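You operate a simulated robot arm through the tools that you are given. There is no shell and no other tool. Be economical: measure what you need, move in short steps, check, and stop when the job is done.

Carry out the task below with a simulated robot arm. There is one attempt and no reset: what you move stays moved.

JOB
Thread the teal bead, then the grey bead onto the teal post and push the white stopper down on them.
Fine: the first lies in the round box, the second on the orange-dot board; turn the box shut again.

The check looks at the end state, three seconds after you hand in, the way a careful person would. Anything else that was tipped, shoved, dropped, spilled or broken makes it a failure. A push-on lid holds only when it is set on centred and level and pressed home; a screw cap is set on level and turned clockwise until tight.

ROBOT AND FRAMES
A 6-joint arm with a two-finger parallel gripper, fixed in place. Base frame: the origin is at the foot of the arm, x ahead of it, y to its left, z up; the work surface is at about z = 0. Lengths are in cm, angles in rad, forces in N, time in s.
With the tool pointing down near the work surface it reaches from about 18 to 46 cm from the base axis. Its first joint turns from -1.222 to 1.222 rad. Payload 1.9 kg.
The tool frame sits at the grasp point between the pads (the TCP): z along the fingers, y along the line on which they close. The tips reach 2.3 cm beyond it. The gripper opens to 9.4 cm. The fingers are 3.8 cm wide and 1 cm thick; the gripper's body (5.4 by 9.6 cm) begins 3.9 cm behind the TCP.
Orientation is told as [roll, pitch, yaw] about the base's x, y, z axes, in that order, counted from this pose: with the fingers straight down and closing along the base's y, the tool's x points along the base's -x, its y along +y and its z along -z.

CONTROLS
- The arm moves only by the tool send_rows. Its argument "increments" is a list of rows, each an object (a shift or turn left out is 0, a gripper value left out holds the last) with "hand": the finger opening in cm, from 0 to 9.4; "offset": the shift along the tool's x, y, z in units of 30 mm (1.0 is 30 mm), a list of three; "turn": the turn, a rotation vector about the tool's x, y, z in units of 5 degrees (1.0 is 5 degrees), a list of three. In form: [{"hand": hand, "offset": [x, y, z], "turn": [rx, ry, rz]}, ...]. A call has 1 to 10 rows; each row shifts and turns the commanded pose from where the row before left it, along the tool's axes as they then stand. A call with a number of a shift or a turn outside -1 to 1 is refused whole. Each row takes 0.2 s and may step no farther than 5 cm and 0.15 rad from the row before; otherwise, or with a gripper value out of range, the whole call is refused. Where a pose cannot be reached the arm comes as near as it can. A force on the tool above 60 N (or 10 N above the force at the start of the call, whichever is more), or a blocked arm, ends the call early, and 0.2 s more pass. Each finger travels about 10.8 cm/s and halts on what it meets, pressing with about 25 N; the grip force reading is that of the motor and also rises with nothing between the fingers. The clock runs only during rows and for 0.2 s after the last one: add rows that do not move to give the fingers time. The reply holds the time, the measured pose of the TCP, the force on the tool along the base axes, the opening and the grip force, in the units named above and with some noise, with the torque about the TCP (base axes, N m) and any sound that the robot's microphone picked up.
- Cameras (640 x 400 px; columns grow to the right, rows downward): "scene" is fixed at [6.56, 31.86, 43.01]; the picture's right is [-0.66, -0.75, 0.00], its down [-0.39, 0.35, -0.85] and it looks along [0.64, -0.57, -0.53] (base axes); focal length 299 px, centre (320, 200). "wrist" rides on the gripper at [8.6, 1.6, -7.5] in the tool frame; the picture's right is [-0.18, 0.98, 0.00], its down [-0.58, -0.11, -0.81] and it looks along [-0.79, -0.15, 0.59] (tool axes); focal length 243 px, centre (320, 200).
- snapshot(camera): a new picture of that camera. No time passes.
- pixel_to_xyz(camera, pixels): for up to 12 pixels [column, row] of the newest picture of that camera ("zoom" is the newest enlarged one), the place [x, y, z] in the base frame of the surface seen there, good to about 0.2 cm. No time passes.
- zoom(camera, box): a new picture of the part [left, top, right, bottom] of that camera's present view, enlarged. No time passes.
- job_done(): hands the job in; it is judged then, once.

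Keep the steps short. Do not move on a guess: measure, check each grasp and each placing, and mend mistakes. In all there are 80 turns and 34 pictures (those below and enlarged ones count). Leave the gripper open and the arm clear of the work at the hand-in unless told otherwise, and finish with a single line.

The tools are called after "Emit:" by a JSON object that holds its "name" and its "arguments". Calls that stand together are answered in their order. send_rows: Moves the arm, as the interface text tells. Its arguments: {"type":"object","properties":{"increments":{"type":"array"}},"required":["increments"]} The other tools are called the same way: snapshot (camera) takes a picture; pixel_to_xyz (camera, pixels) gives the place of the surface under pixels of a picture; zoom (camera, box) takes an enlarged picture of a part of a camera's view; job_done () hands the job in.

At the start:

```text
time: 0.0
ee_pos: [34.34, 8.09, 28.18]
orientation: [0.0, 0.0, 0.0]
ft_force: [-0.9, -0.9, -0.7]
moment: [0.01, 0.0, 0.01]
finger_gap: 9.39
grasp_force: 0.1
```

scene: 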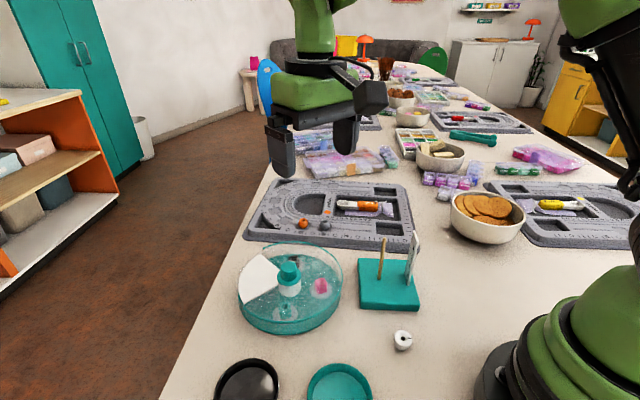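
wrist: 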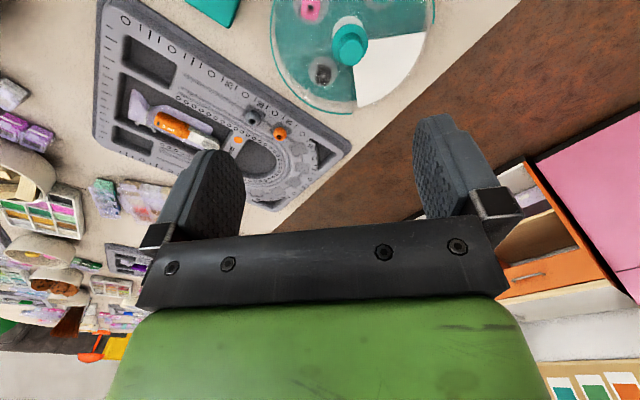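

I see a round box at about (290,285), a post stand at (390,280), a white stopper at (402,340) and a bead board at (330,215). I'll zoom in on these to get details.

Emit:
{"name": "zoom", "arguments": {"camera": "scene", "box": [220, 230, 360, 340]}}

Emit:
{"name": "zoom", "arguments": {"camera": "scene", "box": [270, 170, 440, 370]}}

```text
3.64 times, centred on (290, 285) of scene
```

zoom: 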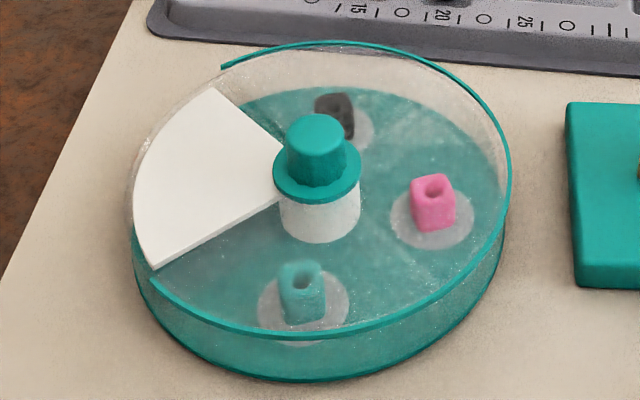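

```text
2.00 times, centred on (355, 270) of scene
```

zoom: 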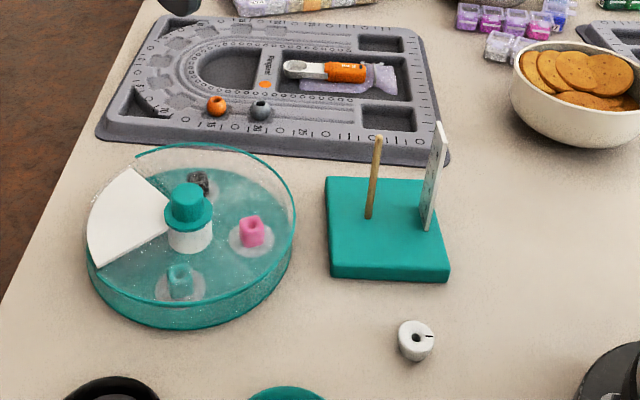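

Next I'll measure the key points: knob, wedge, beads, rim, post, card and stopper.

Emit:
{"name": "pixel_to_xyz", "arguments": {"camera": "scene", "pixels": [[289, 263], [257, 279], [285, 302], [341, 285], [297, 241], [284, 324], [383, 240], [380, 276], [413, 250], [403, 334], [325, 223], [303, 221]]}}

Emit:
{"name": "zoom", "arguments": {"camera": "scene", "box": [350, 225, 430, 275]}}

Emit:
{"name": "zoom", "arguments": {"camera": "wrist", "box": [260, 0, 450, 119]}}

```text
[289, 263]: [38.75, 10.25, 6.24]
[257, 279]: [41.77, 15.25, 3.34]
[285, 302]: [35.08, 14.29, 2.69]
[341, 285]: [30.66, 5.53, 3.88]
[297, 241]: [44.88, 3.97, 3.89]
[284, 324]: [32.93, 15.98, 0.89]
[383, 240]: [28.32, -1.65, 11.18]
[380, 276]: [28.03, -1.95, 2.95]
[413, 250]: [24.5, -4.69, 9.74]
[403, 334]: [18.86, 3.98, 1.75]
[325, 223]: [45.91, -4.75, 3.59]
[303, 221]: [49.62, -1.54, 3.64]
```

```text
8.00 times, centred on (390, 250) of scene
```

zoom: 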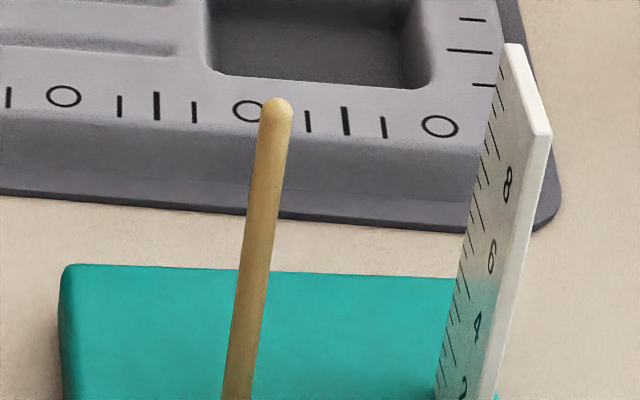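

```text
3.36 times, centred on (355, 60) of wrist
```

zoom: 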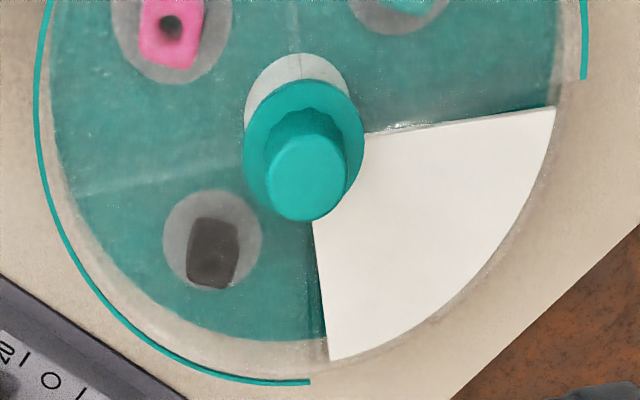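

The window in the clear lid seems to be parked over a fixed white plate, with the knob at the centre. Next I'll measure the knob, the flange and some spots on the bead, stopper and stand.

Emit:
{"name": "pixel_to_xyz", "arguments": {"camera": "scene", "pixels": [[289, 267], [283, 266], [295, 266], [289, 277], [289, 283], [281, 306], [288, 306], [285, 315], [320, 285], [398, 340], [409, 340], [361, 262]]}}

Emit:
{"name": "pixel_to_xyz", "arguments": {"camera": "scene", "pixels": [[383, 239], [381, 262], [412, 240], [418, 247], [413, 278], [416, 308], [359, 303], [358, 260], [330, 226], [321, 226], [325, 229], [403, 345]]}}

Emit:
{"name": "zoom", "arguments": {"camera": "scene", "box": [290, 200, 354, 240]}}

Emit:
{"name": "zoom", "arguments": {"camera": "scene", "box": [371, 320, 435, 360]}}

```text
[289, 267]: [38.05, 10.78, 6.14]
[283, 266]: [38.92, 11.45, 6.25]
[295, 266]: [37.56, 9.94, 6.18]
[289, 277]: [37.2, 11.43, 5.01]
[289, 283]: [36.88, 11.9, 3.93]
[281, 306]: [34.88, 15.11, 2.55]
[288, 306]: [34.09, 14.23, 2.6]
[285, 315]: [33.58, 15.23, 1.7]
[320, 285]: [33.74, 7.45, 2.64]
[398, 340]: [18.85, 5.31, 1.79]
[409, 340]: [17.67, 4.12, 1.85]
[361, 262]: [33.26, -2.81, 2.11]
```

```text
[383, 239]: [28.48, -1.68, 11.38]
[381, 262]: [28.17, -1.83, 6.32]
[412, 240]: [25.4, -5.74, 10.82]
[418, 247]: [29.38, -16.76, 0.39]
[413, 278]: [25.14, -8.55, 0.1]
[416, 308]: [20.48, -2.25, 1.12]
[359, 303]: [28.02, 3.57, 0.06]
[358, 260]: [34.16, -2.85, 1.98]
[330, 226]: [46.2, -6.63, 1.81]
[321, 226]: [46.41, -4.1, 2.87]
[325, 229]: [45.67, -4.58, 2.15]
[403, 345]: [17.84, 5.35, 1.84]
```

```text
10.00 times, centred on (322, 220) of scene
```

zoom: 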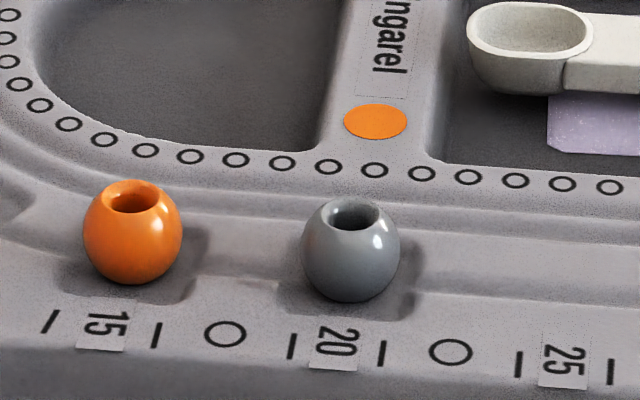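

```text
10.00 times, centred on (403, 340) of scene
```

zoom: 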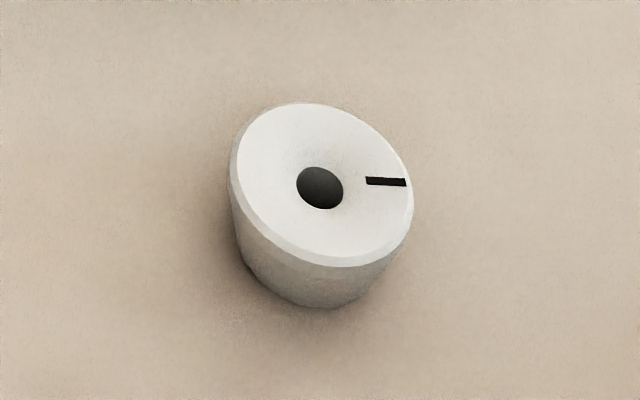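

The knob axis is near (38.35, 10.7), its top is at z = 6.2 and its radius is about 1.35. I'll move above it at z = 14 and start turning the yaw negative.

Emit:
{"name": "send_rows", "arguments": {"increments": [{"hand": 6, "offset": [-0.267, 0.174, 0.94]}, {"offset": [-0.267, 0.174, 0.94]}, {"offset": [-0.267, 0.174, 0.94]}, {"offset": [-0.267, 0.174, 0.94]}, {"offset": [-0.267, 0.174, 0.94]}, {"turn": [0, 0, 1]}, {"turn": [0, 0, 1]}, {"turn": [0, 0, 1]}, {"turn": [0, 0, 1]}, {"turn": [0, 0, 1]}]}}

Emit:
{"name": "send_rows", "arguments": {"increments": [{"turn": [0, 0, 1]}, {"turn": [0, 0, 1]}, {"turn": [0, 0, 1]}, {"turn": [0, 0, 1]}, {}]}}

Emit:
{"name": "snapshot", "arguments": {"camera": "wrist"}}

```text
time: 2.2
ee_pos: [38.42, 10.66, 14.13]
orientation: [0.001, 0.0, -0.439]
ft_force: [1.0, 0.0, 0.0]
moment: [-0.04, 0.03, 0.01]
finger_gap: 5.99
grasp_force: 0.1
```

```text
time: 3.4
ee_pos: [38.28, 10.7, 14.15]
orientation: [0.001, -0.002, -0.788]
ft_force: [0.1, 0.1, 0.4]
moment: [0.01, 0.02, 0.0]
finger_gap: 5.99
grasp_force: 0.2
```

```text
25 pictures are left
```

wrist: 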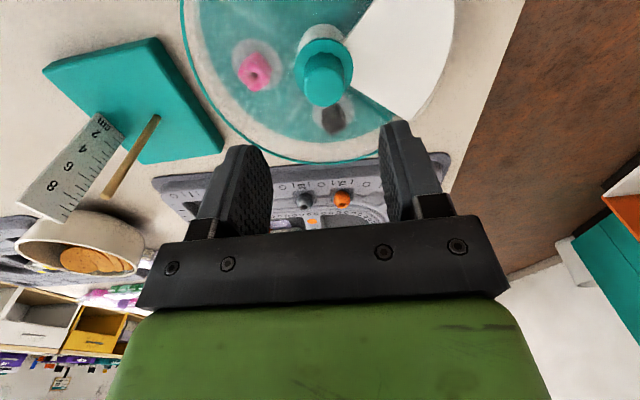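

The knob appears at about (323,90), between the fingers' line. I'll measure it again from this view.

Emit:
{"name": "pixel_to_xyz", "arguments": {"camera": "wrist", "pixels": [[323, 90], [323, 84], [314, 88], [332, 88], [323, 98], [311, 60], [395, 60], [142, 135], [155, 120], [304, 199], [343, 198], [255, 70]]}}

```text
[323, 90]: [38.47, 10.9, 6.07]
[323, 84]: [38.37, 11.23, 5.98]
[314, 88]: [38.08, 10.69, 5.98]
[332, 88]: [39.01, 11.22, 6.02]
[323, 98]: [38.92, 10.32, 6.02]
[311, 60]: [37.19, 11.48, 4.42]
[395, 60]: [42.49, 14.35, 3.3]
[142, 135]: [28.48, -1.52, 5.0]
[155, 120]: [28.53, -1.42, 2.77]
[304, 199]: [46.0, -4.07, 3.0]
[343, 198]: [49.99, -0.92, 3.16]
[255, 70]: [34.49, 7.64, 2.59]
```

The knob centre reads about (38.5, 10.8), so I'm on line. I'll go down to z = 6.9 and close gently.

Emit:
{"name": "send_rows", "arguments": {"increments": [{"offset": [0, 0.07, 0.6]}, {"offset": [0, 0, 0.6]}, {"offset": [0, 0, 0.6]}, {"offset": [0, 0, 0.6]}, {}]}}

Emit:
{"name": "send_rows", "arguments": {"increments": [{"hand": 2.2}, {}, {}]}}

```text
time: 4.6
ee_pos: [38.63, 10.85, 6.76]
orientation: [0.001, -0.003, -0.788]
ft_force: [-0.2, 0.5, 0.5]
moment: [-0.02, 0.03, 0.01]
finger_gap: 6.01
grasp_force: 0.2
```

```text
time: 5.4
ee_pos: [38.53, 10.95, 6.76]
orientation: [0.001, -0.002, -0.787]
ft_force: [0.8, 0.9, -0.4]
moment: [-0.11, -0.2, 0.01]
finger_gap: 2.68
grasp_force: 24.8
```

I have the knob, gap 2.68. I'll turn it counter-clockwise 20° first, to test that the lid follows.

Emit:
{"name": "send_rows", "arguments": {"increments": [{"turn": [0, 0, -1]}, {"turn": [0, 0, -1]}, {"turn": [0, 0, -1]}, {"turn": [0, 0, -1]}, {}]}}

Emit:
{"name": "zoom", "arguments": {"camera": "scene", "box": [220, 230, 360, 340]}}

```text
time: 6.6
ee_pos: [38.46, 10.72, 6.87]
orientation: [0.001, -0.001, -0.436]
ft_force: [-0.1, -0.6, 0.1]
moment: [0.0, 0.01, -0.01]
finger_gap: 2.68
grasp_force: 24.8
```

```text
3.64 times, centred on (290, 285) of scene
```

zoom: 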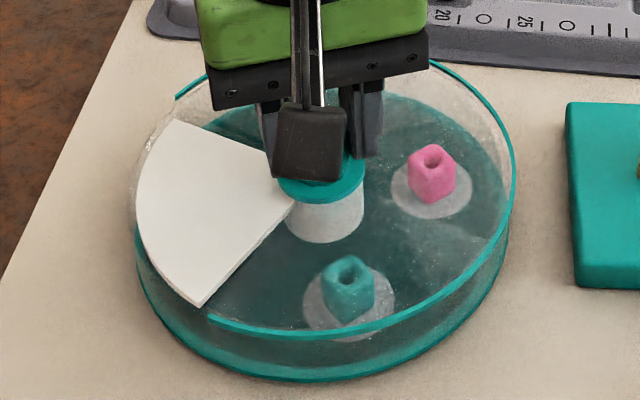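

The wedge, the ring gap and the beads all turned together. That means the whole box slipped on the table instead of the lid turning on it. I'll turn it back 20°, then press down on the knob so the table holds the box, reading the force as I go.

Emit:
{"name": "send_rows", "arguments": {"increments": [{"turn": [0, 0, 1]}, {"turn": [0, 0, 1]}, {"turn": [0, 0, 1]}, {"turn": [0, 0, 1]}, {}]}}

Emit:
{"name": "send_rows", "arguments": {"increments": [{"offset": [0, 0, 0.06]}, {"offset": [0, 0, 0.06]}, {}]}}

```text
time: 7.8
ee_pos: [38.46, 10.91, 6.9]
orientation: [0.001, -0.002, -0.788]
ft_force: [0.3, -0.3, 0.9]
moment: [0.02, 0.01, 0.02]
finger_gap: 2.68
grasp_force: 24.9
```

```text
time: 8.6
ee_pos: [38.48, 10.76, 6.68]
orientation: [0.002, -0.002, -0.786]
ft_force: [-7.8, -9.4, 17.3]
moment: [-0.22, 0.24, 0.02]
finger_gap: 2.72
grasp_force: 24.5
```

The downward press is 17 N, but there are 12 N sideways along the closing line. I'll ease off sideways by 1 mm and read again.

Emit:
{"name": "send_rows", "arguments": {"increments": [{"offset": [0, -0.035, 0]}, {}]}}

```text
time: 9.2
ee_pos: [38.44, 10.79, 6.56]
orientation: [0.002, -0.002, -0.784]
ft_force: [2.4, -0.5, 10.4]
moment: [0.16, 0.04, 0.0]
finger_gap: 2.69
grasp_force: 25.6
```

Sideways force is gone, with 10 N down. I'll press a little more, turn 20° CCW and look.

Emit:
{"name": "send_rows", "arguments": {"increments": [{"offset": [0, 0, 0.04]}, {"turn": [0, 0, -1]}, {"turn": [0, 0, -1]}, {"turn": [0, 0, -1]}, {"turn": [0, 0, -1]}]}}

Emit:
{"name": "zoom", "arguments": {"camera": "scene", "box": [220, 230, 360, 340]}}

```text
time: 10.4
ee_pos: [38.33, 10.78, 6.59]
orientation: [0.003, -0.002, -0.438]
ft_force: [9.5, 10.3, 10.8]
moment: [0.23, -0.51, -0.02]
finger_gap: 2.73
grasp_force: 24.8
```

```text
3.64 times, centred on (290, 285) of scene
```

zoom: 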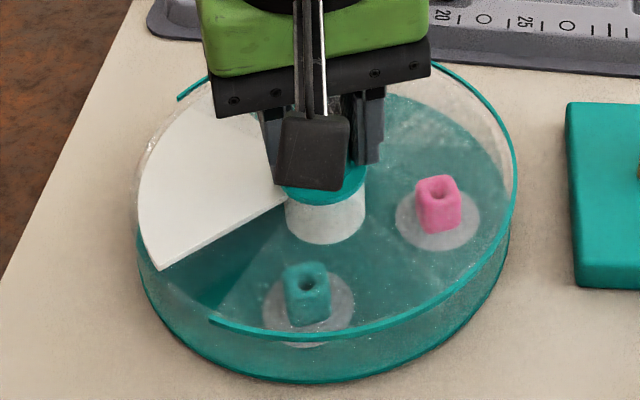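

The lid now turns on the box: the gap moved while the wedge and beads stayed. I'll correct the sideways force and continue.

Emit:
{"name": "send_rows", "arguments": {"increments": [{"offset": [-0.01, 0.03, 0]}, {"turn": [0, 0, -1]}, {"turn": [0, 0, -1]}, {"turn": [0, 0, -1]}, {"turn": [0, 0, -1]}]}}

```text
time: 11.6
ee_pos: [38.37, 10.79, 6.46]
orientation: [-0.001, 0.002, -0.089]
ft_force: [-7.5, -3.7, 13.9]
moment: [-0.06, 0.41, -0.01]
finger_gap: 2.69
grasp_force: 25.0
```

It is going well. I'll do a small correction and turn another 25°.

Emit:
{"name": "send_rows", "arguments": {"increments": [{"offset": [0.02, -0.01, 0]}, {"turn": [0, 0, -1]}, {"turn": [0, 0, -1]}, {"turn": [0, 0, -1]}, {"turn": [0, 0, -1]}, {"turn": [0, 0, -1]}]}}

```text
time: 13.0
ee_pos: [38.38, 10.87, 6.5]
orientation: [0.001, -0.001, 0.348]
ft_force: [0.2, -0.5, -0.5]
moment: [0.05, -0.11, 0.02]
finger_gap: 2.72
grasp_force: 24.8
```

The press force has gone to zero, so I'll press again before continuing and look at the lid.

Emit:
{"name": "send_rows", "arguments": {"increments": [{"offset": [0, 0, 0.05]}, {}]}}

Emit:
{"name": "zoom", "arguments": {"camera": "scene", "box": [220, 230, 360, 340]}}

```text
time: 13.6
ee_pos: [38.48, 10.8, 6.36]
orientation: [0.001, -0.001, 0.347]
ft_force: [-6.3, -3.3, 15.5]
moment: [-0.06, 0.28, 0.02]
finger_gap: 2.69
grasp_force: 25.2
```

```text
3.64 times, centred on (290, 285) of scene
```

zoom: 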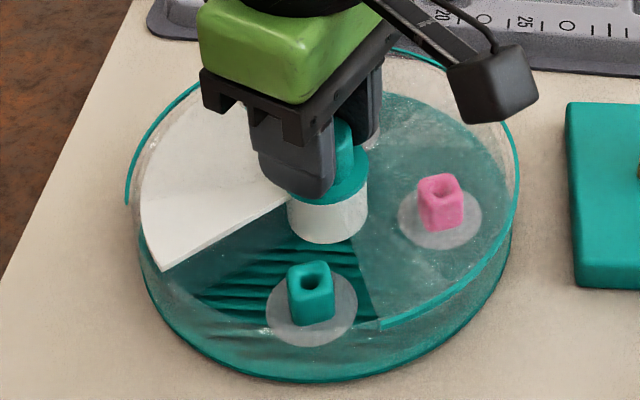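

The window is almost over the teal bead; 25° more.

Emit:
{"name": "send_rows", "arguments": {"increments": [{"offset": [0.02, 0.01, 0]}, {"turn": [0, 0, -1]}, {"turn": [0, 0, -1]}, {"turn": [0, 0, -1]}, {"turn": [0, 0, -1]}, {"turn": [0, 0, -1]}]}}

Emit:
{"name": "send_rows", "arguments": {"increments": [{"hand": 5}, {"hand": 5}, {"offset": [0, 0, -0.6]}, {"offset": [0, 0, -0.8]}, {"offset": [0, 0, -0.8]}, {}]}}

Emit:
{"name": "zoom", "arguments": {"camera": "scene", "box": [220, 230, 360, 340]}}

Emit:
{"name": "snapshot", "arguments": {"camera": "wrist"}}

```text
time: 15.0
ee_pos: [38.27, 10.75, 6.29]
orientation: [-0.001, 0.0, 0.786]
ft_force: [2.0, 8.3, 5.3]
moment: [0.12, -0.26, 0.0]
finger_gap: 2.71
grasp_force: 24.7
```

```text
time: 16.4
ee_pos: [38.39, 10.84, 12.75]
orientation: [-0.001, -0.001, 0.782]
ft_force: [0.0, 0.0, 0.1]
moment: [0.03, 0.0, -0.01]
finger_gap: 5.0
grasp_force: 0.0
```

```text
3.64 times, centred on (290, 285) of scene
```

zoom: 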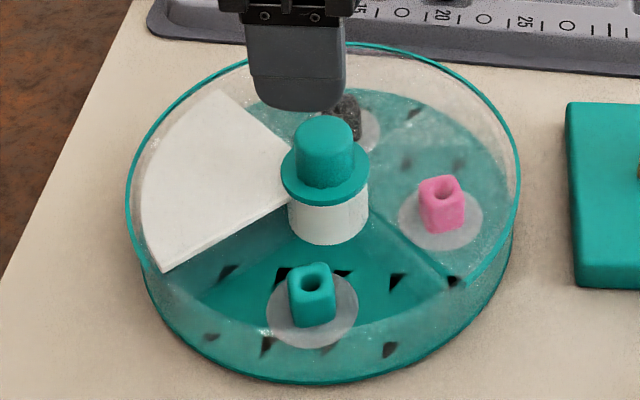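

```text
20 pictures are left
```

wrist: 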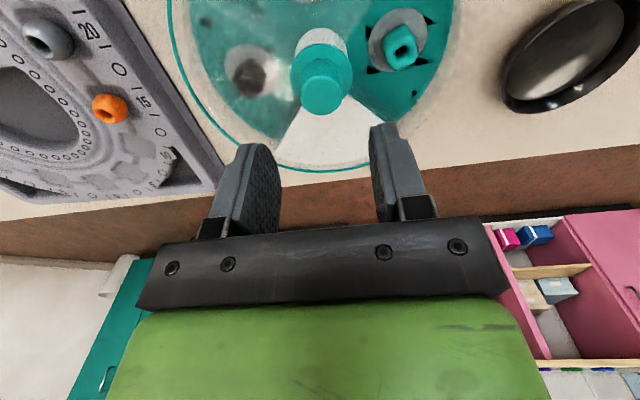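

The window is over the teal bead. I'll measure the bead now (wrist view, about (402,48)).

Emit:
{"name": "zoom", "arguments": {"camera": "wrist", "box": [350, 5, 462, 75]}}

Emit:
{"name": "pixel_to_xyz", "arguments": {"camera": "scene", "pixels": [[288, 309], [283, 303], [292, 303], [287, 302], [288, 318], [299, 312], [279, 318], [289, 264]]}}

Emit:
{"name": "pixel_to_xyz", "arguments": {"camera": "wrist", "pixels": [[389, 41], [400, 36], [411, 42], [405, 51], [395, 55], [401, 66], [415, 62], [420, 30], [378, 52], [448, 60], [385, 110]]}}

```text
5.71 times, centred on (406, 40) of wrist
```

zoom: 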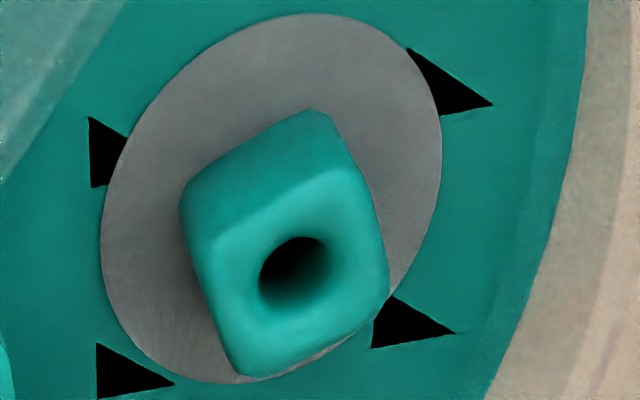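

```text
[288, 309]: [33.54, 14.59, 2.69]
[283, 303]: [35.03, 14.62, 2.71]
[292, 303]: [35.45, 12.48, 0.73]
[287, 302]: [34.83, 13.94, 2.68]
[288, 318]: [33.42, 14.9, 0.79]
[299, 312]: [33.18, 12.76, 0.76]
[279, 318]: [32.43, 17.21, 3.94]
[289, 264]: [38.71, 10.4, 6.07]
```

```text
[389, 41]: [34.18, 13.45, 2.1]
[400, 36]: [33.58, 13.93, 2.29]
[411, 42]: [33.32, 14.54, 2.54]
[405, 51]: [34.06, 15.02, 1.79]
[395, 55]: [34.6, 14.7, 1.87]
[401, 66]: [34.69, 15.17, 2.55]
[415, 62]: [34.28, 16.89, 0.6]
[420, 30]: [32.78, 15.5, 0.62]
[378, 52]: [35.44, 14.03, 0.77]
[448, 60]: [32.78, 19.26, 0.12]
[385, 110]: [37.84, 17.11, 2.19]
```

Bead: centre (34.07, 14.5), top at z = 2.7, floor at 0.75, side 1.6, faces square to about 65°/155°. Closing along 65° (yaw −25°) leaves the most room in the window. I'll rotate and move above it.

Emit:
{"name": "send_rows", "arguments": {"increments": [{"hand": 2.7, "turn": [0, 0, 1]}, {"turn": [0, 0, 1]}, {"turn": [0, 0, 1]}, {"turn": [0, 0, 1]}, {"turn": [0, 0, 1]}, {"turn": [0, 0, 1]}, {"turn": [0, 0, 1]}, {"turn": [0, 0, 1]}, {"turn": [0, 0, 1]}, {"turn": [0, 0, 1]}]}}

Emit:
{"name": "send_rows", "arguments": {"increments": [{"turn": [0, 0, 1]}, {"turn": [0, 0, 1]}, {"turn": [0, 0, 1]}, {"turn": [0, 0, 1]}, {"offset": [0.607, 0.165, 0]}, {"offset": [0.607, 0.165, 0]}, {"offset": [0.607, 0.165, 0]}, {"offset": [0, 0, 0.8]}, {}]}}

Emit:
{"name": "snapshot", "arguments": {"camera": "wrist"}}

```text
time: 18.6
ee_pos: [38.28, 10.92, 12.85]
orientation: [0.0, -0.004, -0.091]
ft_force: [-0.4, -0.6, 1.0]
moment: [0.03, -0.02, 0.06]
finger_gap: 2.69
grasp_force: 0.1
```

```text
time: 20.6
ee_pos: [33.89, 14.34, 10.45]
orientation: [-0.001, -0.001, -0.438]
ft_force: [-0.6, 0.7, 0.2]
moment: [0.0, 0.0, 0.02]
finger_gap: 2.69
grasp_force: 0.0
```

```text
18 pictures are left
```

wrist: 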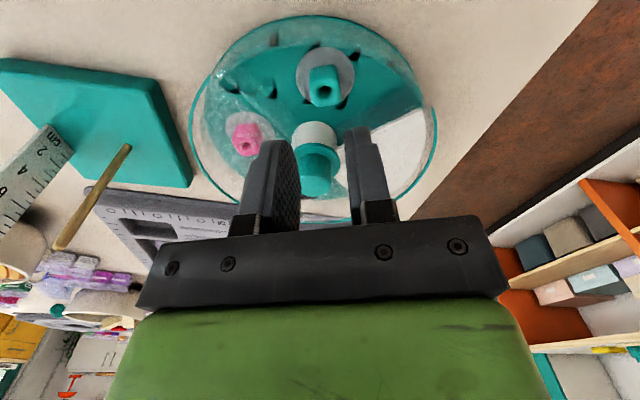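

The bead at (324,92) projects to about (0.0, +0.24) in the tool frame. I'll correct y slightly and descend to z = 3.4.

Emit:
{"name": "send_rows", "arguments": {"increments": [{"offset": [0, 0.06, 0.6]}, {"offset": [0, 0, 0.6]}, {"offset": [0, 0, 0.6]}, {"offset": [0, 0, 0.35]}, {"offset": [0, 0, 0.2]}, {}]}}

Emit:
{"name": "zoom", "arguments": {"camera": "scene", "box": [220, 230, 360, 340]}}

```text
time: 22.0
ee_pos: [33.96, 14.75, 3.54]
orientation: [0.003, -0.004, -0.44]
ft_force: [-7.0, 0.7, 23.1]
moment: [0.7, 0.14, 0.23]
finger_gap: 2.54
grasp_force: 0.1
```

```text
3.64 times, centred on (290, 285) of scene
```

zoom: 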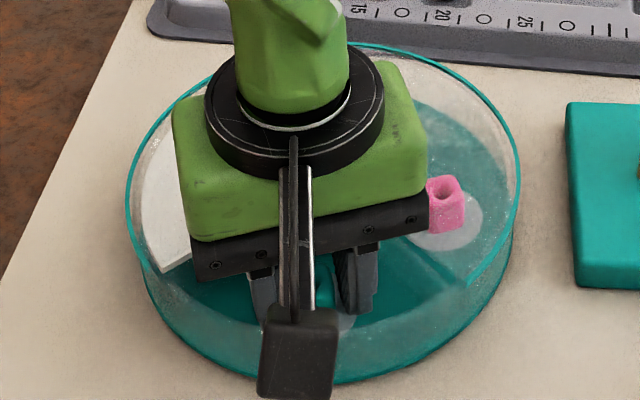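

The outer corner of the +y finger is touching the box wall: 23 N, with the torque pointing to about 3 cm in +y. I'll lift 2 cm, narrow the opening, shift 5 mm away from the wall and try again.

Emit:
{"name": "send_rows", "arguments": {"increments": [{"offset": [0, 0, -0.7]}, {"hand": 2.3, "offset": [-0.167, -0.05, 0]}, {"offset": [0, 0, 0.3]}, {"offset": [0, 0, 0.2]}, {}]}}

Emit:
{"name": "send_rows", "arguments": {"increments": [{"offset": [0, 0, 0.1]}, {"offset": [0, 0, 0.1]}, {}]}}

```text
time: 23.2
ee_pos: [34.49, 14.34, 4.12]
orientation: [0.001, -0.001, -0.437]
ft_force: [-0.3, 0.1, 0.1]
moment: [-0.02, 0.03, -0.02]
finger_gap: 2.32
grasp_force: 0.2
```

```text
time: 24.0
ee_pos: [34.45, 14.28, 3.42]
orientation: [0.0, 0.0, -0.439]
ft_force: [0.7, 0.4, 0.1]
moment: [-0.01, 0.01, 0.0]
finger_gap: 2.3
grasp_force: 0.0
```

It went down free at z = 3.42. Now I'll close on the bead.

Emit:
{"name": "send_rows", "arguments": {"increments": [{"hand": 1.0}, {}, {}]}}

```text
time: 24.8
ee_pos: [34.51, 14.24, 3.4]
orientation: [-0.001, -0.003, -0.439]
ft_force: [0.1, -0.2, 0.2]
moment: [0.01, 0.0, 0.02]
finger_gap: 1.81
grasp_force: 25.0
```

Gap 1.81, so it holds the bead. I'll lift straight up and look.

Emit:
{"name": "send_rows", "arguments": {"increments": [{"offset": [0, 0, -0.4]}, {"offset": [0, 0, -0.8]}, {"offset": [0, 0, -0.8]}, {"offset": [0, 0, -0.9]}, {"offset": [0, 0, -0.9]}, {"offset": [0, 0, -0.9]}, {}]}}

Emit:
{"name": "snapshot", "arguments": {"camera": "wrist"}}

```text
time: 26.4
ee_pos: [34.11, 14.41, 17.7]
orientation: [0.001, -0.003, -0.438]
ft_force: [1.1, -0.4, -0.5]
moment: [0.02, 0.0, 0.0]
finger_gap: 1.77
grasp_force: 24.9
```

```text
16 pictures are left
```

wrist: 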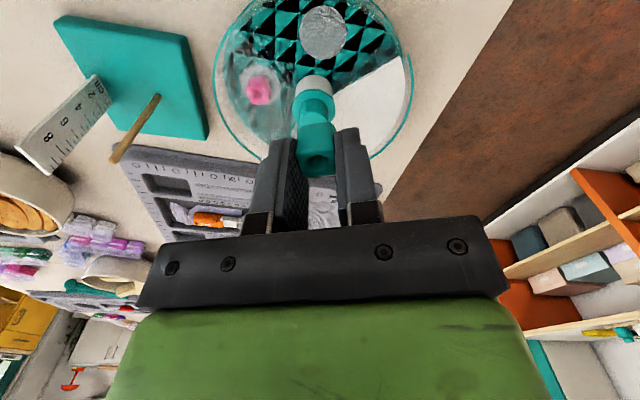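

The bead is held, with its hole up at wrist pixel (318,160), about (0.74, 0.0) in the tool frame. I'll move so the bead is roughly over the post (28.4, −1.75), still 3.5 cm above its tip, then look.

Emit:
{"name": "send_rows", "arguments": {"increments": [{"offset": [-0.12, -0.939, 0]}, {"offset": [-0.12, -0.939, 0]}, {"offset": [-0.12, -0.939, 0]}, {"offset": [-0.12, -0.939, 0]}, {"offset": [-0.12, -0.939, 0]}, {"offset": [-0.12, -0.939, 0]}, {}, {}]}}

Emit:
{"name": "snapshot", "arguments": {"camera": "wrist"}}

```text
time: 28.2
ee_pos: [29.21, -1.94, 17.51]
orientation: [0.001, -0.001, -0.439]
ft_force: [-0.7, 0.6, 0.8]
moment: [0.01, 0.02, -0.03]
finger_gap: 1.81
grasp_force: 25.0
```

```text
15 pictures are left
```

wrist: 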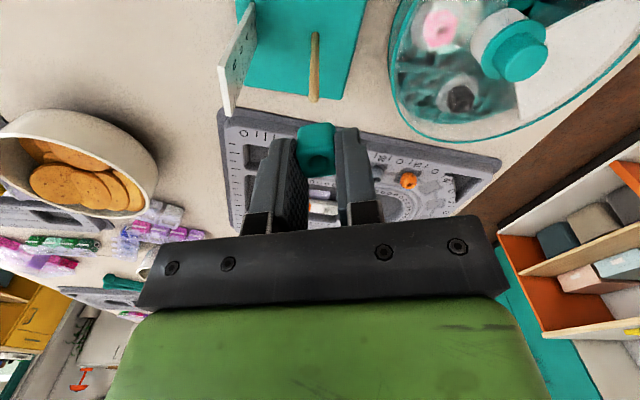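

The post tip at (313,98) appears slightly left of the bead. I'll zoom in to compare precisely.

Emit:
{"name": "zoom", "arguments": {"camera": "wrist", "box": [240, 80, 400, 180]}}

Emit:
{"name": "pixel_to_xyz", "arguments": {"camera": "wrist", "pixels": [[314, 97], [314, 92], [315, 70], [316, 45]]}}

```text
4.00 times, centred on (320, 130) of wrist
```

zoom: 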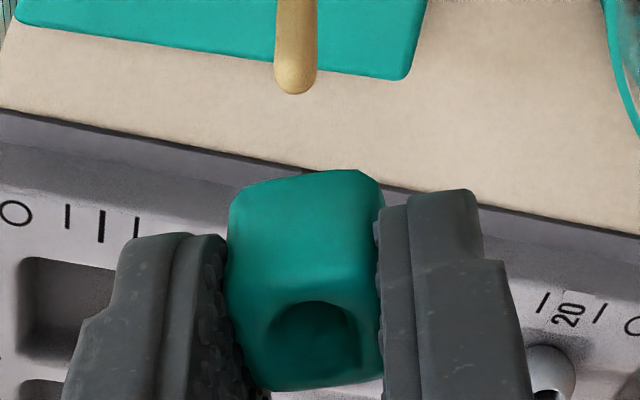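

```text
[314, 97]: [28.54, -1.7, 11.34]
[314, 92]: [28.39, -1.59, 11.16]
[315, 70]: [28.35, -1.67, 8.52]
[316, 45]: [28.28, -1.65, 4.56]
```

In the tool frame the bead hole is at (0.45, −0.03) and the post at (0.47, −0.32). I'll shift y by −0.29 cm and lower to just above the tip.

Emit:
{"name": "send_rows", "arguments": {"increments": [{"offset": [0, -0.095, 0]}, {"offset": [0, 0, 0.5]}, {"offset": [0, 0, 0.4]}, {}, {}]}}

Emit:
{"name": "zoom", "arguments": {"camera": "wrist", "box": [240, 80, 400, 180]}}

Emit:
{"name": "zoom", "arguments": {"camera": "scene", "box": [350, 210, 430, 260]}}

```text
time: 29.4
ee_pos: [29.13, -2.16, 14.72]
orientation: [-0.001, -0.001, -0.439]
ft_force: [-0.4, -0.6, 0.3]
moment: [-0.02, -0.01, -0.02]
finger_gap: 1.78
grasp_force: 25.3
```

```text
4.00 times, centred on (320, 130) of wrist
```

zoom: 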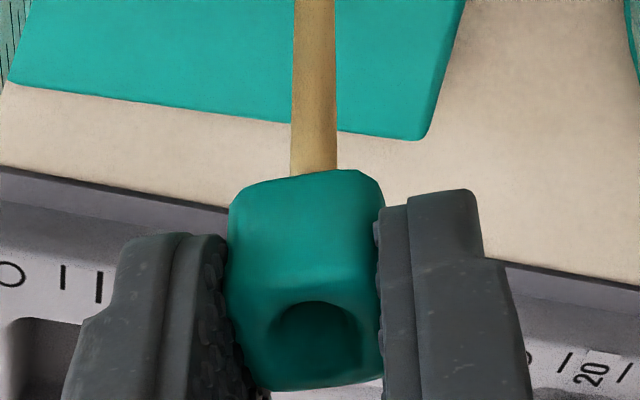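

```text
8.00 times, centred on (390, 235) of scene
```

zoom: 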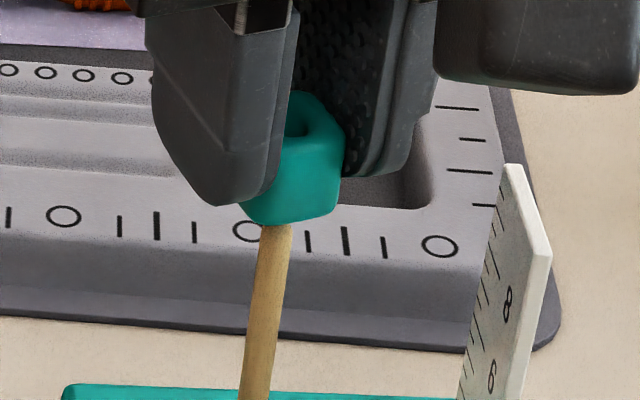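

The scene view is ambiguous because the finger hides part of the bead. I'll measure bead corners and post from this zoom.

Emit:
{"name": "pixel_to_xyz", "arguments": {"camera": "zoom", "pixels": [[276, 245], [266, 300], [256, 360], [278, 215], [250, 207], [325, 210], [338, 140], [300, 100], [285, 160], [320, 150], [310, 180]]}}

Emit:
{"name": "pixel_to_xyz", "arguments": {"camera": "wrist", "pixels": [[319, 118], [319, 100], [318, 126], [307, 128], [332, 128], [318, 150], [318, 175], [333, 165], [306, 170]]}}

```text
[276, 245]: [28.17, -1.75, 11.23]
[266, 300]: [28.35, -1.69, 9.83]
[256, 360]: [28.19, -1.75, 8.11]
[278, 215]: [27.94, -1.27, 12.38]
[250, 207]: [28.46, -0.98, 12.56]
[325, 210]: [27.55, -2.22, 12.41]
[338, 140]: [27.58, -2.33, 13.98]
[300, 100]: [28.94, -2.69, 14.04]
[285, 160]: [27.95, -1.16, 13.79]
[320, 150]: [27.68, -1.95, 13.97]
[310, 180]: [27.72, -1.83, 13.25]
```

```text
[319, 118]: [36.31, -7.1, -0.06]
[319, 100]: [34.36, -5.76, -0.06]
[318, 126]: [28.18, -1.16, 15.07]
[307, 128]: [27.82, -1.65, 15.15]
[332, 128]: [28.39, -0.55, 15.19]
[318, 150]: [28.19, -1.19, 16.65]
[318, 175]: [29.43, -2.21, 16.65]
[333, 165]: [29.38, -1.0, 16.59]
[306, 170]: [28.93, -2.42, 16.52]
```

Both views agree that the post is about 1 mm toward tool +x of the hole. I'll correct that and lower gently in small steps, watching the force.

Emit:
{"name": "send_rows", "arguments": {"increments": [{"offset": [0.035, -0.015, 0]}, {"offset": [0, 0, 0.12]}, {"offset": [0, 0, 0.12]}, {"offset": [0, 0, 0.1]}, {}]}}

Emit:
{"name": "send_rows", "arguments": {"increments": [{"offset": [0, 0, 0.1]}, {"offset": [0, 0, 0.1]}, {}]}}

```text
time: 30.6
ee_pos: [28.95, -2.08, 13.74]
orientation: [0.001, -0.002, -0.439]
ft_force: [-0.5, 0.6, 0.4]
moment: [0.0, 0.04, -0.03]
finger_gap: 1.79
grasp_force: 24.8
```

```text
time: 31.4
ee_pos: [28.9, -2.23, 13.36]
orientation: [0.0, -0.002, -0.437]
ft_force: [-0.5, 2.7, 0.7]
moment: [0.07, -0.01, -0.02]
finger_gap: 1.82
grasp_force: 25.1
```

The bead bottom is now below the tip with almost no upward force, so it is on the post. I'll go down further, in small steps.

Emit:
{"name": "send_rows", "arguments": {"increments": [{"offset": [0, 0.02, 0.15]}, {"offset": [0, 0, 0.2]}, {"offset": [0, 0, 0.2]}, {}]}}

Emit:
{"name": "zoom", "arguments": {"camera": "scene", "box": [350, 215, 430, 265]}}

```text
time: 32.4
ee_pos: [29.05, -2.19, 11.55]
orientation: [0.0, -0.002, -0.437]
ft_force: [0.4, 2.0, 0.8]
moment: [0.03, 0.0, -0.01]
finger_gap: 1.8
grasp_force: 24.0
```

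```text
8.00 times, centred on (390, 240) of scene
```

zoom: 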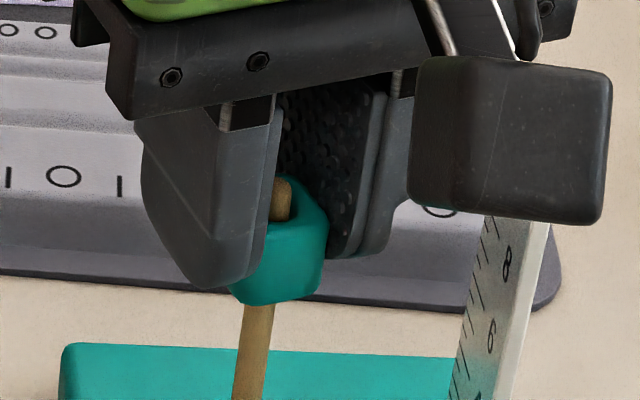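

The bead is threaded: the post tip shows through the hole. I'll go down to TCP z = 8.4, release, and raise.

Emit:
{"name": "send_rows", "arguments": {"increments": [{"offset": [0, 0.01, 0.35]}, {"offset": [0, 0, 0.35]}, {"offset": [0, 0, 0.33]}, {}]}}

Emit:
{"name": "send_rows", "arguments": {"increments": [{"hand": 3.4}, {"hand": 3.4}, {"offset": [0, 0, -0.5]}, {"offset": [0, 0, -0.9]}, {"offset": [0, 0, -0.9]}, {"offset": [0, 0, -0.9]}, {}]}}

Emit:
{"name": "snapshot", "arguments": {"camera": "scene"}}

```text
time: 33.4
ee_pos: [29.17, -2.05, 8.58]
orientation: [0.001, -0.002, -0.439]
ft_force: [-2.7, 0.2, 0.0]
moment: [0.0, 0.05, 0.0]
finger_gap: 1.79
grasp_force: 24.7
```

```text
time: 35.0
ee_pos: [29.09, -2.01, 18.16]
orientation: [0.0, -0.001, -0.438]
ft_force: [1.0, 0.0, 0.6]
moment: [0.0, 0.01, 0.01]
finger_gap: 3.4
grasp_force: 0.0
```

```text
10 pictures are left
```

scene: 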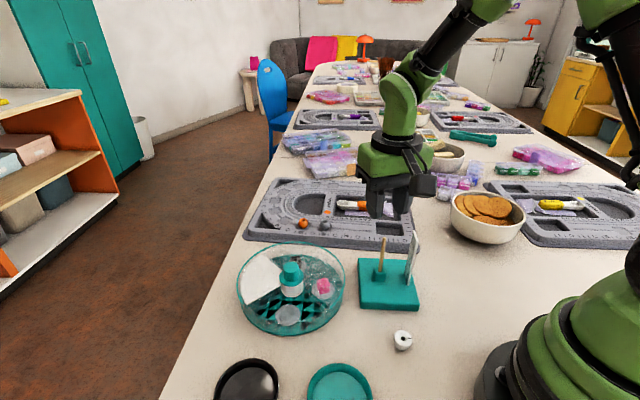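

The teal bead is at the bottom of the post. Next, the grey bead: I'll measure it from this view.

Emit:
{"name": "pixel_to_xyz", "arguments": {"camera": "scene", "pixels": [[325, 220], [325, 222], [325, 224], [325, 226], [325, 228], [322, 224], [328, 224], [321, 225], [329, 225], [325, 219], [325, 231], [325, 233]]}}

```text
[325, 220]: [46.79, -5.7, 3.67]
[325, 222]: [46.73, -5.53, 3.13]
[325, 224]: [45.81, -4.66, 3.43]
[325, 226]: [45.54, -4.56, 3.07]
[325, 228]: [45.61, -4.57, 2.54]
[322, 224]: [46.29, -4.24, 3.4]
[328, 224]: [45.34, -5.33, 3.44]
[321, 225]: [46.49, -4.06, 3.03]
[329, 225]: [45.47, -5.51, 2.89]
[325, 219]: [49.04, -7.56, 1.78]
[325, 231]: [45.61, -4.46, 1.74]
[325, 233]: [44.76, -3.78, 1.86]
```

The grey bead is centred near (46.15, −4.95), z 1.75–3.7, radius about 1. I'll hold it 1 cm ahead of the pad centre so the reach is enough. I'll turn to yaw −6° and go above it.

Emit:
{"name": "send_rows", "arguments": {"increments": [{"turn": [0, 0, -1]}, {"turn": [0, 0, -1]}, {"turn": [0, 0, -1]}, {"turn": [0, 0, -0.8]}, {"offset": [-0.904, -0.061, 0]}, {"offset": [-0.904, -0.061, 0]}, {"offset": [-0.904, -0.061, 0.4]}, {"offset": [-0.904, -0.061, 0.4]}, {"offset": [-0.904, -0.061, 0.4]}, {"offset": [-0.904, -0.061, 0.4]}]}}

Emit:
{"name": "send_rows", "arguments": {"increments": [{}, {}]}}

Emit:
{"name": "snapshot", "arguments": {"camera": "wrist"}}

```text
time: 37.2
ee_pos: [45.01, -4.78, 13.17]
orientation: [0.0, 0.0, -0.107]
ft_force: [1.5, 0.3, 0.4]
moment: [-0.04, -0.01, 0.0]
finger_gap: 3.43
grasp_force: 0.1
```

```text
time: 37.8
ee_pos: [45.01, -4.71, 13.38]
orientation: [0.0, -0.002, -0.105]
ft_force: [0.4, -0.2, -0.6]
moment: [-0.03, 0.0, 0.02]
finger_gap: 3.41
grasp_force: 0.0
```

```text
9 pictures are left
```

wrist: 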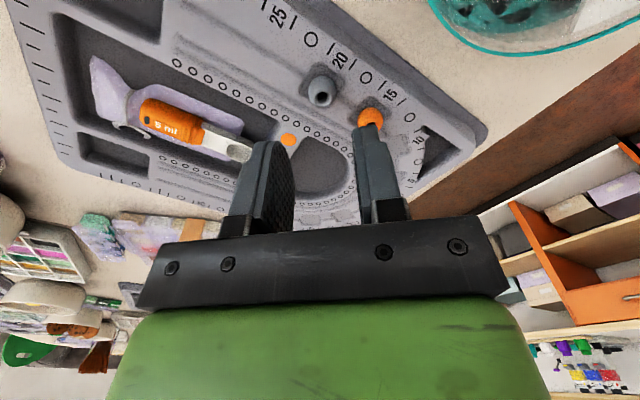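

The bead is at (322,90) in the wrist view; I'll measure it.

Emit:
{"name": "pixel_to_xyz", "arguments": {"camera": "wrist", "pixels": [[314, 96], [329, 95], [321, 105], [321, 85], [321, 80], [310, 91], [333, 90], [350, 100], [300, 100], [322, 120], [340, 75], [300, 75]]}}

```text
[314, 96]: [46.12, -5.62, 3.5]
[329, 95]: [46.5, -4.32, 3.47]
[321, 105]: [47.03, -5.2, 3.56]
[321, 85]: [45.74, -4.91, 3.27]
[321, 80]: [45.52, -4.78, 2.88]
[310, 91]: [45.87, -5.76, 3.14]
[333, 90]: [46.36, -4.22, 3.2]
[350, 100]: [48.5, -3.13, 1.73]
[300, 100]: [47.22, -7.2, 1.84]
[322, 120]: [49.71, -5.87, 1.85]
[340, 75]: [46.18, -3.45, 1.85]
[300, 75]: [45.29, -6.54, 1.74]
```

The bead centre is (46.35, −5.0) and the board is at z = 1.8. I'll move 3.5 mm forward and 1.5 mm in −y, then go down to z ≈ 4.4.

Emit:
{"name": "send_rows", "arguments": {"increments": [{"offset": [-0.117, -0.05, 0.7]}, {"offset": [0, 0, 0.8]}, {"offset": [0, 0, 0.8]}, {"offset": [0, 0, 0.4]}, {"offset": [0, 0, 0.25]}, {}]}}

Emit:
{"name": "send_rows", "arguments": {"increments": [{"hand": 1.2}, {}, {}, {}]}}

```text
time: 39.2
ee_pos: [45.48, -5.16, 4.51]
orientation: [0.0, -0.001, -0.106]
ft_force: [-0.4, 0.2, 0.1]
moment: [-0.01, -0.02, -0.03]
finger_gap: 3.37
grasp_force: 0.1
```

```text
time: 40.2
ee_pos: [45.37, -5.06, 4.53]
orientation: [0.0, -0.002, -0.106]
ft_force: [-0.5, -1.0, -0.2]
moment: [-0.02, 0.01, 0.02]
finger_gap: 1.98
grasp_force: 24.7
```

The grip is on the bead, gap 1.98. I'll lift it, turn to yaw −50° so the fingers stay clear of the ruler, and go over the post.

Emit:
{"name": "send_rows", "arguments": {"increments": [{"offset": [0, 0, -0.5]}, {"offset": [0, 0, -1]}, {"offset": [0, 0, -1]}, {"offset": [0, 0, -1]}, {"offset": [0, 0, -1]}, {"turn": [0, 0, 1]}, {"turn": [0, 0, 1]}, {"turn": [0, 0, 1]}, {"turn": [0, 0, 1]}, {"turn": [0, 0, 1]}]}}

Emit:
{"name": "send_rows", "arguments": {"increments": [{"turn": [0, 0, 1]}, {"turn": [0, 0, 1]}, {"turn": [0, 0, 1]}, {"turn": [0, 0, 0.8]}, {"offset": [0.787, -0.6, 0]}, {"offset": [0.787, -0.6, 0]}, {"offset": [0.787, -0.6, 0]}, {"offset": [0.787, -0.6, 0]}, {"offset": [0.787, -0.6, 0]}, {"offset": [0.787, -0.6, 0]}]}}

Emit:
{"name": "send_rows", "arguments": {"increments": [{}, {}]}}

Emit:
{"name": "zoom", "arguments": {"camera": "wrist", "box": [208, 60, 432, 200]}}

```text
time: 42.4
ee_pos: [45.48, -5.04, 18.09]
orientation: [0.002, -0.002, -0.546]
ft_force: [1.1, 0.2, 0.8]
moment: [0.01, 0.01, 0.03]
finger_gap: 1.97
grasp_force: 24.9
```

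```text
time: 44.6
ee_pos: [27.97, -1.11, 17.88]
orientation: [0.001, 0.0, -0.877]
ft_force: [-0.1, 0.2, -0.3]
moment: [-0.01, -0.02, -0.01]
finger_gap: 1.96
grasp_force: 24.7
```

```text
time: 45.2
ee_pos: [28.05, -0.95, 17.84]
orientation: [0.002, 0.0, -0.873]
ft_force: [0.5, -0.6, 0.8]
moment: [0.04, 0.01, 0.05]
finger_gap: 1.93
grasp_force: 25.4
```

```text
2.86 times, centred on (320, 130) of wrist
```

zoom: 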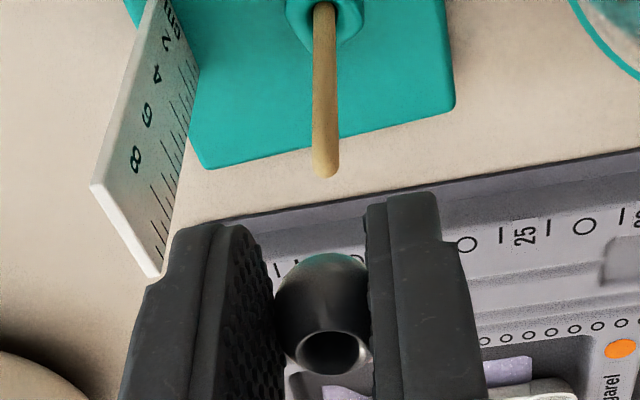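

Bead hole ≈ (−1.05, −0.08) and post ≈ (−1.12, −0.12) in the tool frame. I'll make a tiny shift, lower to just above the tip, then go slowly.

Emit:
{"name": "send_rows", "arguments": {"increments": [{"offset": [-0.025, -0.013, 0.5]}, {"offset": [0, 0, 0.5]}, {"offset": [0, 0, 0.1]}, {"offset": [0, 0, 0.1]}, {}]}}

Emit:
{"name": "send_rows", "arguments": {"increments": [{"offset": [0, 0, 0.08]}, {"offset": [0, 0, 0.08]}, {"offset": [0, 0, 0.08]}, {}]}}

```text
time: 46.4
ee_pos: [28.06, -1.3, 14.35]
orientation: [0.002, -0.002, -0.873]
ft_force: [-1.2, -1.2, -0.3]
moment: [-0.01, 0.0, 0.01]
finger_gap: 1.94
grasp_force: 24.9
```

```text
time: 47.4
ee_pos: [28.08, -1.14, 13.65]
orientation: [-0.001, 0.002, -0.874]
ft_force: [-2.4, 0.7, -1.4]
moment: [0.05, 0.08, -0.01]
finger_gap: 2.02
grasp_force: 24.9
```

There is light side contact only, so I'll continue down slowly.

Emit:
{"name": "send_rows", "arguments": {"increments": [{"offset": [0.015, 0, 0.1]}, {"offset": [0, 0, 0.1]}, {"offset": [0, 0, 0.15]}, {"offset": [0, 0, 0.15]}, {}]}}

Emit:
{"name": "zoom", "arguments": {"camera": "scene", "box": [350, 215, 430, 265]}}

```text
time: 48.6
ee_pos: [28.1, -1.06, 12.17]
orientation: [0.003, -0.001, -0.874]
ft_force: [0.2, 2.1, 0.4]
moment: [0.03, 0.02, 0.01]
finger_gap: 1.98
grasp_force: 25.1
```

```text
8.00 times, centred on (390, 240) of scene
```

zoom: 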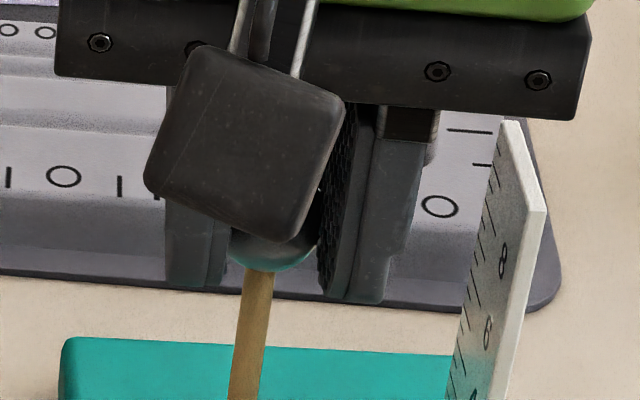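

The post goes up into the bead, so it is threaded. I'll lower further to z = 8.7, release and rise.

Emit:
{"name": "send_rows", "arguments": {"increments": [{"offset": [0, 0.02, 0.4]}, {"offset": [0, 0, 0.4]}, {"offset": [0, 0, 0.35]}, {}]}}

Emit:
{"name": "send_rows", "arguments": {"increments": [{"hand": 3.0}, {"hand": 3.0}, {"offset": [0, 0, -0.5]}, {"offset": [0, 0, -0.9]}, {"offset": [0, 0, -0.9]}, {"offset": [0, 0, -0.9]}, {}]}}

```text
time: 49.6
ee_pos: [28.16, -0.94, 8.63]
orientation: [0.002, -0.002, -0.875]
ft_force: [0.4, 0.0, -0.5]
moment: [0.0, -0.01, 0.0]
finger_gap: 1.98
grasp_force: 24.9
```

```text
time: 51.2
ee_pos: [28.1, -1.18, 18.38]
orientation: [0.003, -0.001, -0.874]
ft_force: [0.2, 0.4, -0.8]
moment: [-0.02, 0.02, -0.01]
finger_gap: 2.99
grasp_force: 0.1
```

Next, the stopper. I'll measure its rim, and the nearby teal dish for clearance.

Emit:
{"name": "pixel_to_xyz", "arguments": {"camera": "scene", "pixels": [[395, 338], [411, 341], [402, 331], [404, 346], [402, 338], [372, 380], [340, 364], [365, 372], [403, 349], [440, 250], [413, 236]]}}

```text
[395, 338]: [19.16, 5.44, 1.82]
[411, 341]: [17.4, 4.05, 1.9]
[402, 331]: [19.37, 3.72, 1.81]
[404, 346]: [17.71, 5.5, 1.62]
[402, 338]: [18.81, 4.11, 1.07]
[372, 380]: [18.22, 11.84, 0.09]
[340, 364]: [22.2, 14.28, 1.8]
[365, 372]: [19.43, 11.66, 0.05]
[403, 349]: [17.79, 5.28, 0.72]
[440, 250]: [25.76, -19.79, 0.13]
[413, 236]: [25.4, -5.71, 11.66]
```

Stopper centre ≈ (18.4, 4.68), about 2.4 wide, 1.8 tall. I'll move above it at z = 11 with the fingers open 4.5, then look.

Emit:
{"name": "send_rows", "arguments": {"increments": [{"hand": 4.5, "offset": [0.89, -0.31, 0]}, {"offset": [0.89, -0.31, 0]}, {"offset": [0.89, -0.31, 0]}, {"offset": [0.89, -0.31, 0]}, {"offset": [0, 0, 0.8]}, {"offset": [0, 0, 0.8]}, {"offset": [0, 0, 0.8]}, {}, {}]}}

Emit:
{"name": "snapshot", "arguments": {"camera": "wrist"}}

```text
time: 53.2
ee_pos: [18.18, 4.71, 11.03]
orientation: [0.001, -0.002, -0.873]
ft_force: [-0.4, 0.3, 0.4]
moment: [0.01, -0.01, -0.01]
finger_gap: 4.49
grasp_force: 0.1
```

```text
6 pictures are left
```

wrist: 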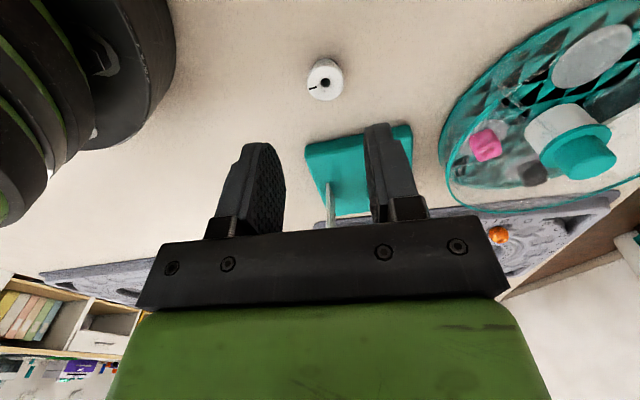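

Emit:
{"name": "pixel_to_xyz", "arguments": {"camera": "wrist", "pixels": [[309, 82], [340, 80], [324, 97], [323, 70], [316, 90], [332, 90]]}}

```text
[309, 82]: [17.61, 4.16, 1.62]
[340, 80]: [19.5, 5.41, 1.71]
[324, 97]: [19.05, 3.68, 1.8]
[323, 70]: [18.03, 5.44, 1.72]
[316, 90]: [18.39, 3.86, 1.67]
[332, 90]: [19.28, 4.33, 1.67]
```

Stopper centre (18.55, 4.67): I'll shift x −0.2 and y +0.23 in the tool frame and descend to z = 2.8.

Emit:
{"name": "send_rows", "arguments": {"increments": [{"offset": [-0.067, 0.077, 0.6]}, {"offset": [0, 0, 0.8]}, {"offset": [0, 0, 0.8]}, {"offset": [0, 0, 0.35]}, {"offset": [0, 0, 0.18]}, {}]}}

Emit:
{"name": "send_rows", "arguments": {"increments": [{"hand": 1.8}, {}, {}, {}]}}

```text
time: 54.6
ee_pos: [18.58, 4.56, 2.89]
orientation: [0.002, -0.001, -0.875]
ft_force: [0.0, -0.9, 0.3]
moment: [0.01, 0.02, -0.01]
finger_gap: 4.51
grasp_force: 0.1
```

```text
time: 55.6
ee_pos: [18.63, 4.63, 2.84]
orientation: [0.001, -0.001, -0.874]
ft_force: [0.2, 0.4, 0.2]
moment: [0.01, 0.0, 0.0]
finger_gap: 2.52
grasp_force: 24.8
```

It holds the stopper, gap 2.52. I'll lift and carry it over the post.

Emit:
{"name": "send_rows", "arguments": {"increments": [{"offset": [0, 0, -0.5]}, {"offset": [0, 0, -0.95]}, {"offset": [0, 0, -0.95]}, {"offset": [0, 0, -0.95]}, {"offset": [0, 0, -0.95]}, {"offset": [0, 0, -0.85]}, {}]}}

Emit:
{"name": "send_rows", "arguments": {"increments": [{"offset": [-0.957, 0.299, 0]}, {"offset": [-0.957, 0.299, 0]}, {"offset": [-0.957, 0.299, 0]}, {"offset": [-0.957, 0.299, 0]}, {}, {}]}}

Emit:
{"name": "zoom", "arguments": {"camera": "wrist", "box": [208, 60, 432, 200]}}

```text
time: 57.2
ee_pos: [18.72, 4.62, 18.39]
orientation: [0.001, -0.003, -0.873]
ft_force: [-0.1, -0.8, -0.2]
moment: [-0.02, 0.03, 0.01]
finger_gap: 2.51
grasp_force: 25.5
```

```text
time: 58.6
ee_pos: [28.73, -1.97, 18.35]
orientation: [0.002, -0.001, -0.875]
ft_force: [0.7, -0.2, 0.0]
moment: [-0.04, -0.01, 0.05]
finger_gap: 2.53
grasp_force: 25.3
```

```text
2.86 times, centred on (320, 130) of wrist
```

zoom: 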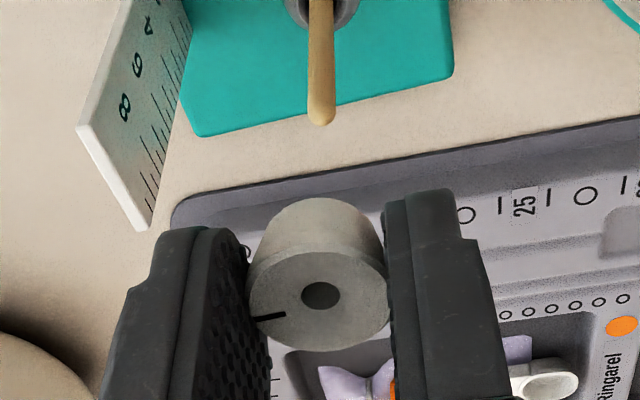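

Stopper hole ≈ (0.12, 0.01). Post, corrected with the bias seen on the two beads, ≈ (0.01, 0.03). I'll shift accordingly and lower to just above the tip.

Emit:
{"name": "send_rows", "arguments": {"increments": [{"offset": [-0.034, 0.008, 0.4]}, {"offset": [0, 0, 0.5]}, {"offset": [0, 0, 0.3]}, {}, {}]}}

Emit:
{"name": "send_rows", "arguments": {"increments": [{"offset": [0, 0, 0.06]}, {"offset": [0, 0, 0.06]}, {"offset": [0, 0, 0.05]}, {"offset": [0, 0, 0.05]}, {}]}}

```text
time: 59.8
ee_pos: [28.89, -1.87, 14.69]
orientation: [0.001, -0.003, -0.874]
ft_force: [-1.1, -0.5, 0.8]
moment: [-0.01, 0.0, 0.01]
finger_gap: 2.52
grasp_force: 25.0
```

```text
time: 61.0
ee_pos: [28.99, -1.91, 14.1]
orientation: [0.003, -0.003, -0.873]
ft_force: [-0.2, 0.0, -0.2]
moment: [0.0, 0.0, 0.01]
finger_gap: 2.54
grasp_force: 24.8
```

No contact yet; I'll keep lowering in 1.5 mm steps.

Emit:
{"name": "send_rows", "arguments": {"increments": [{"offset": [0, 0, 0.05]}, {"offset": [0, 0, 0.05]}, {"offset": [0, 0, 0.05]}, {}]}}

```text
time: 62.0
ee_pos: [28.88, -1.87, 13.57]
orientation: [0.0, 0.001, -0.874]
ft_force: [-1.9, -1.6, -1.2]
moment: [0.0, -0.05, 0.03]
finger_gap: 2.49
grasp_force: 24.9
```

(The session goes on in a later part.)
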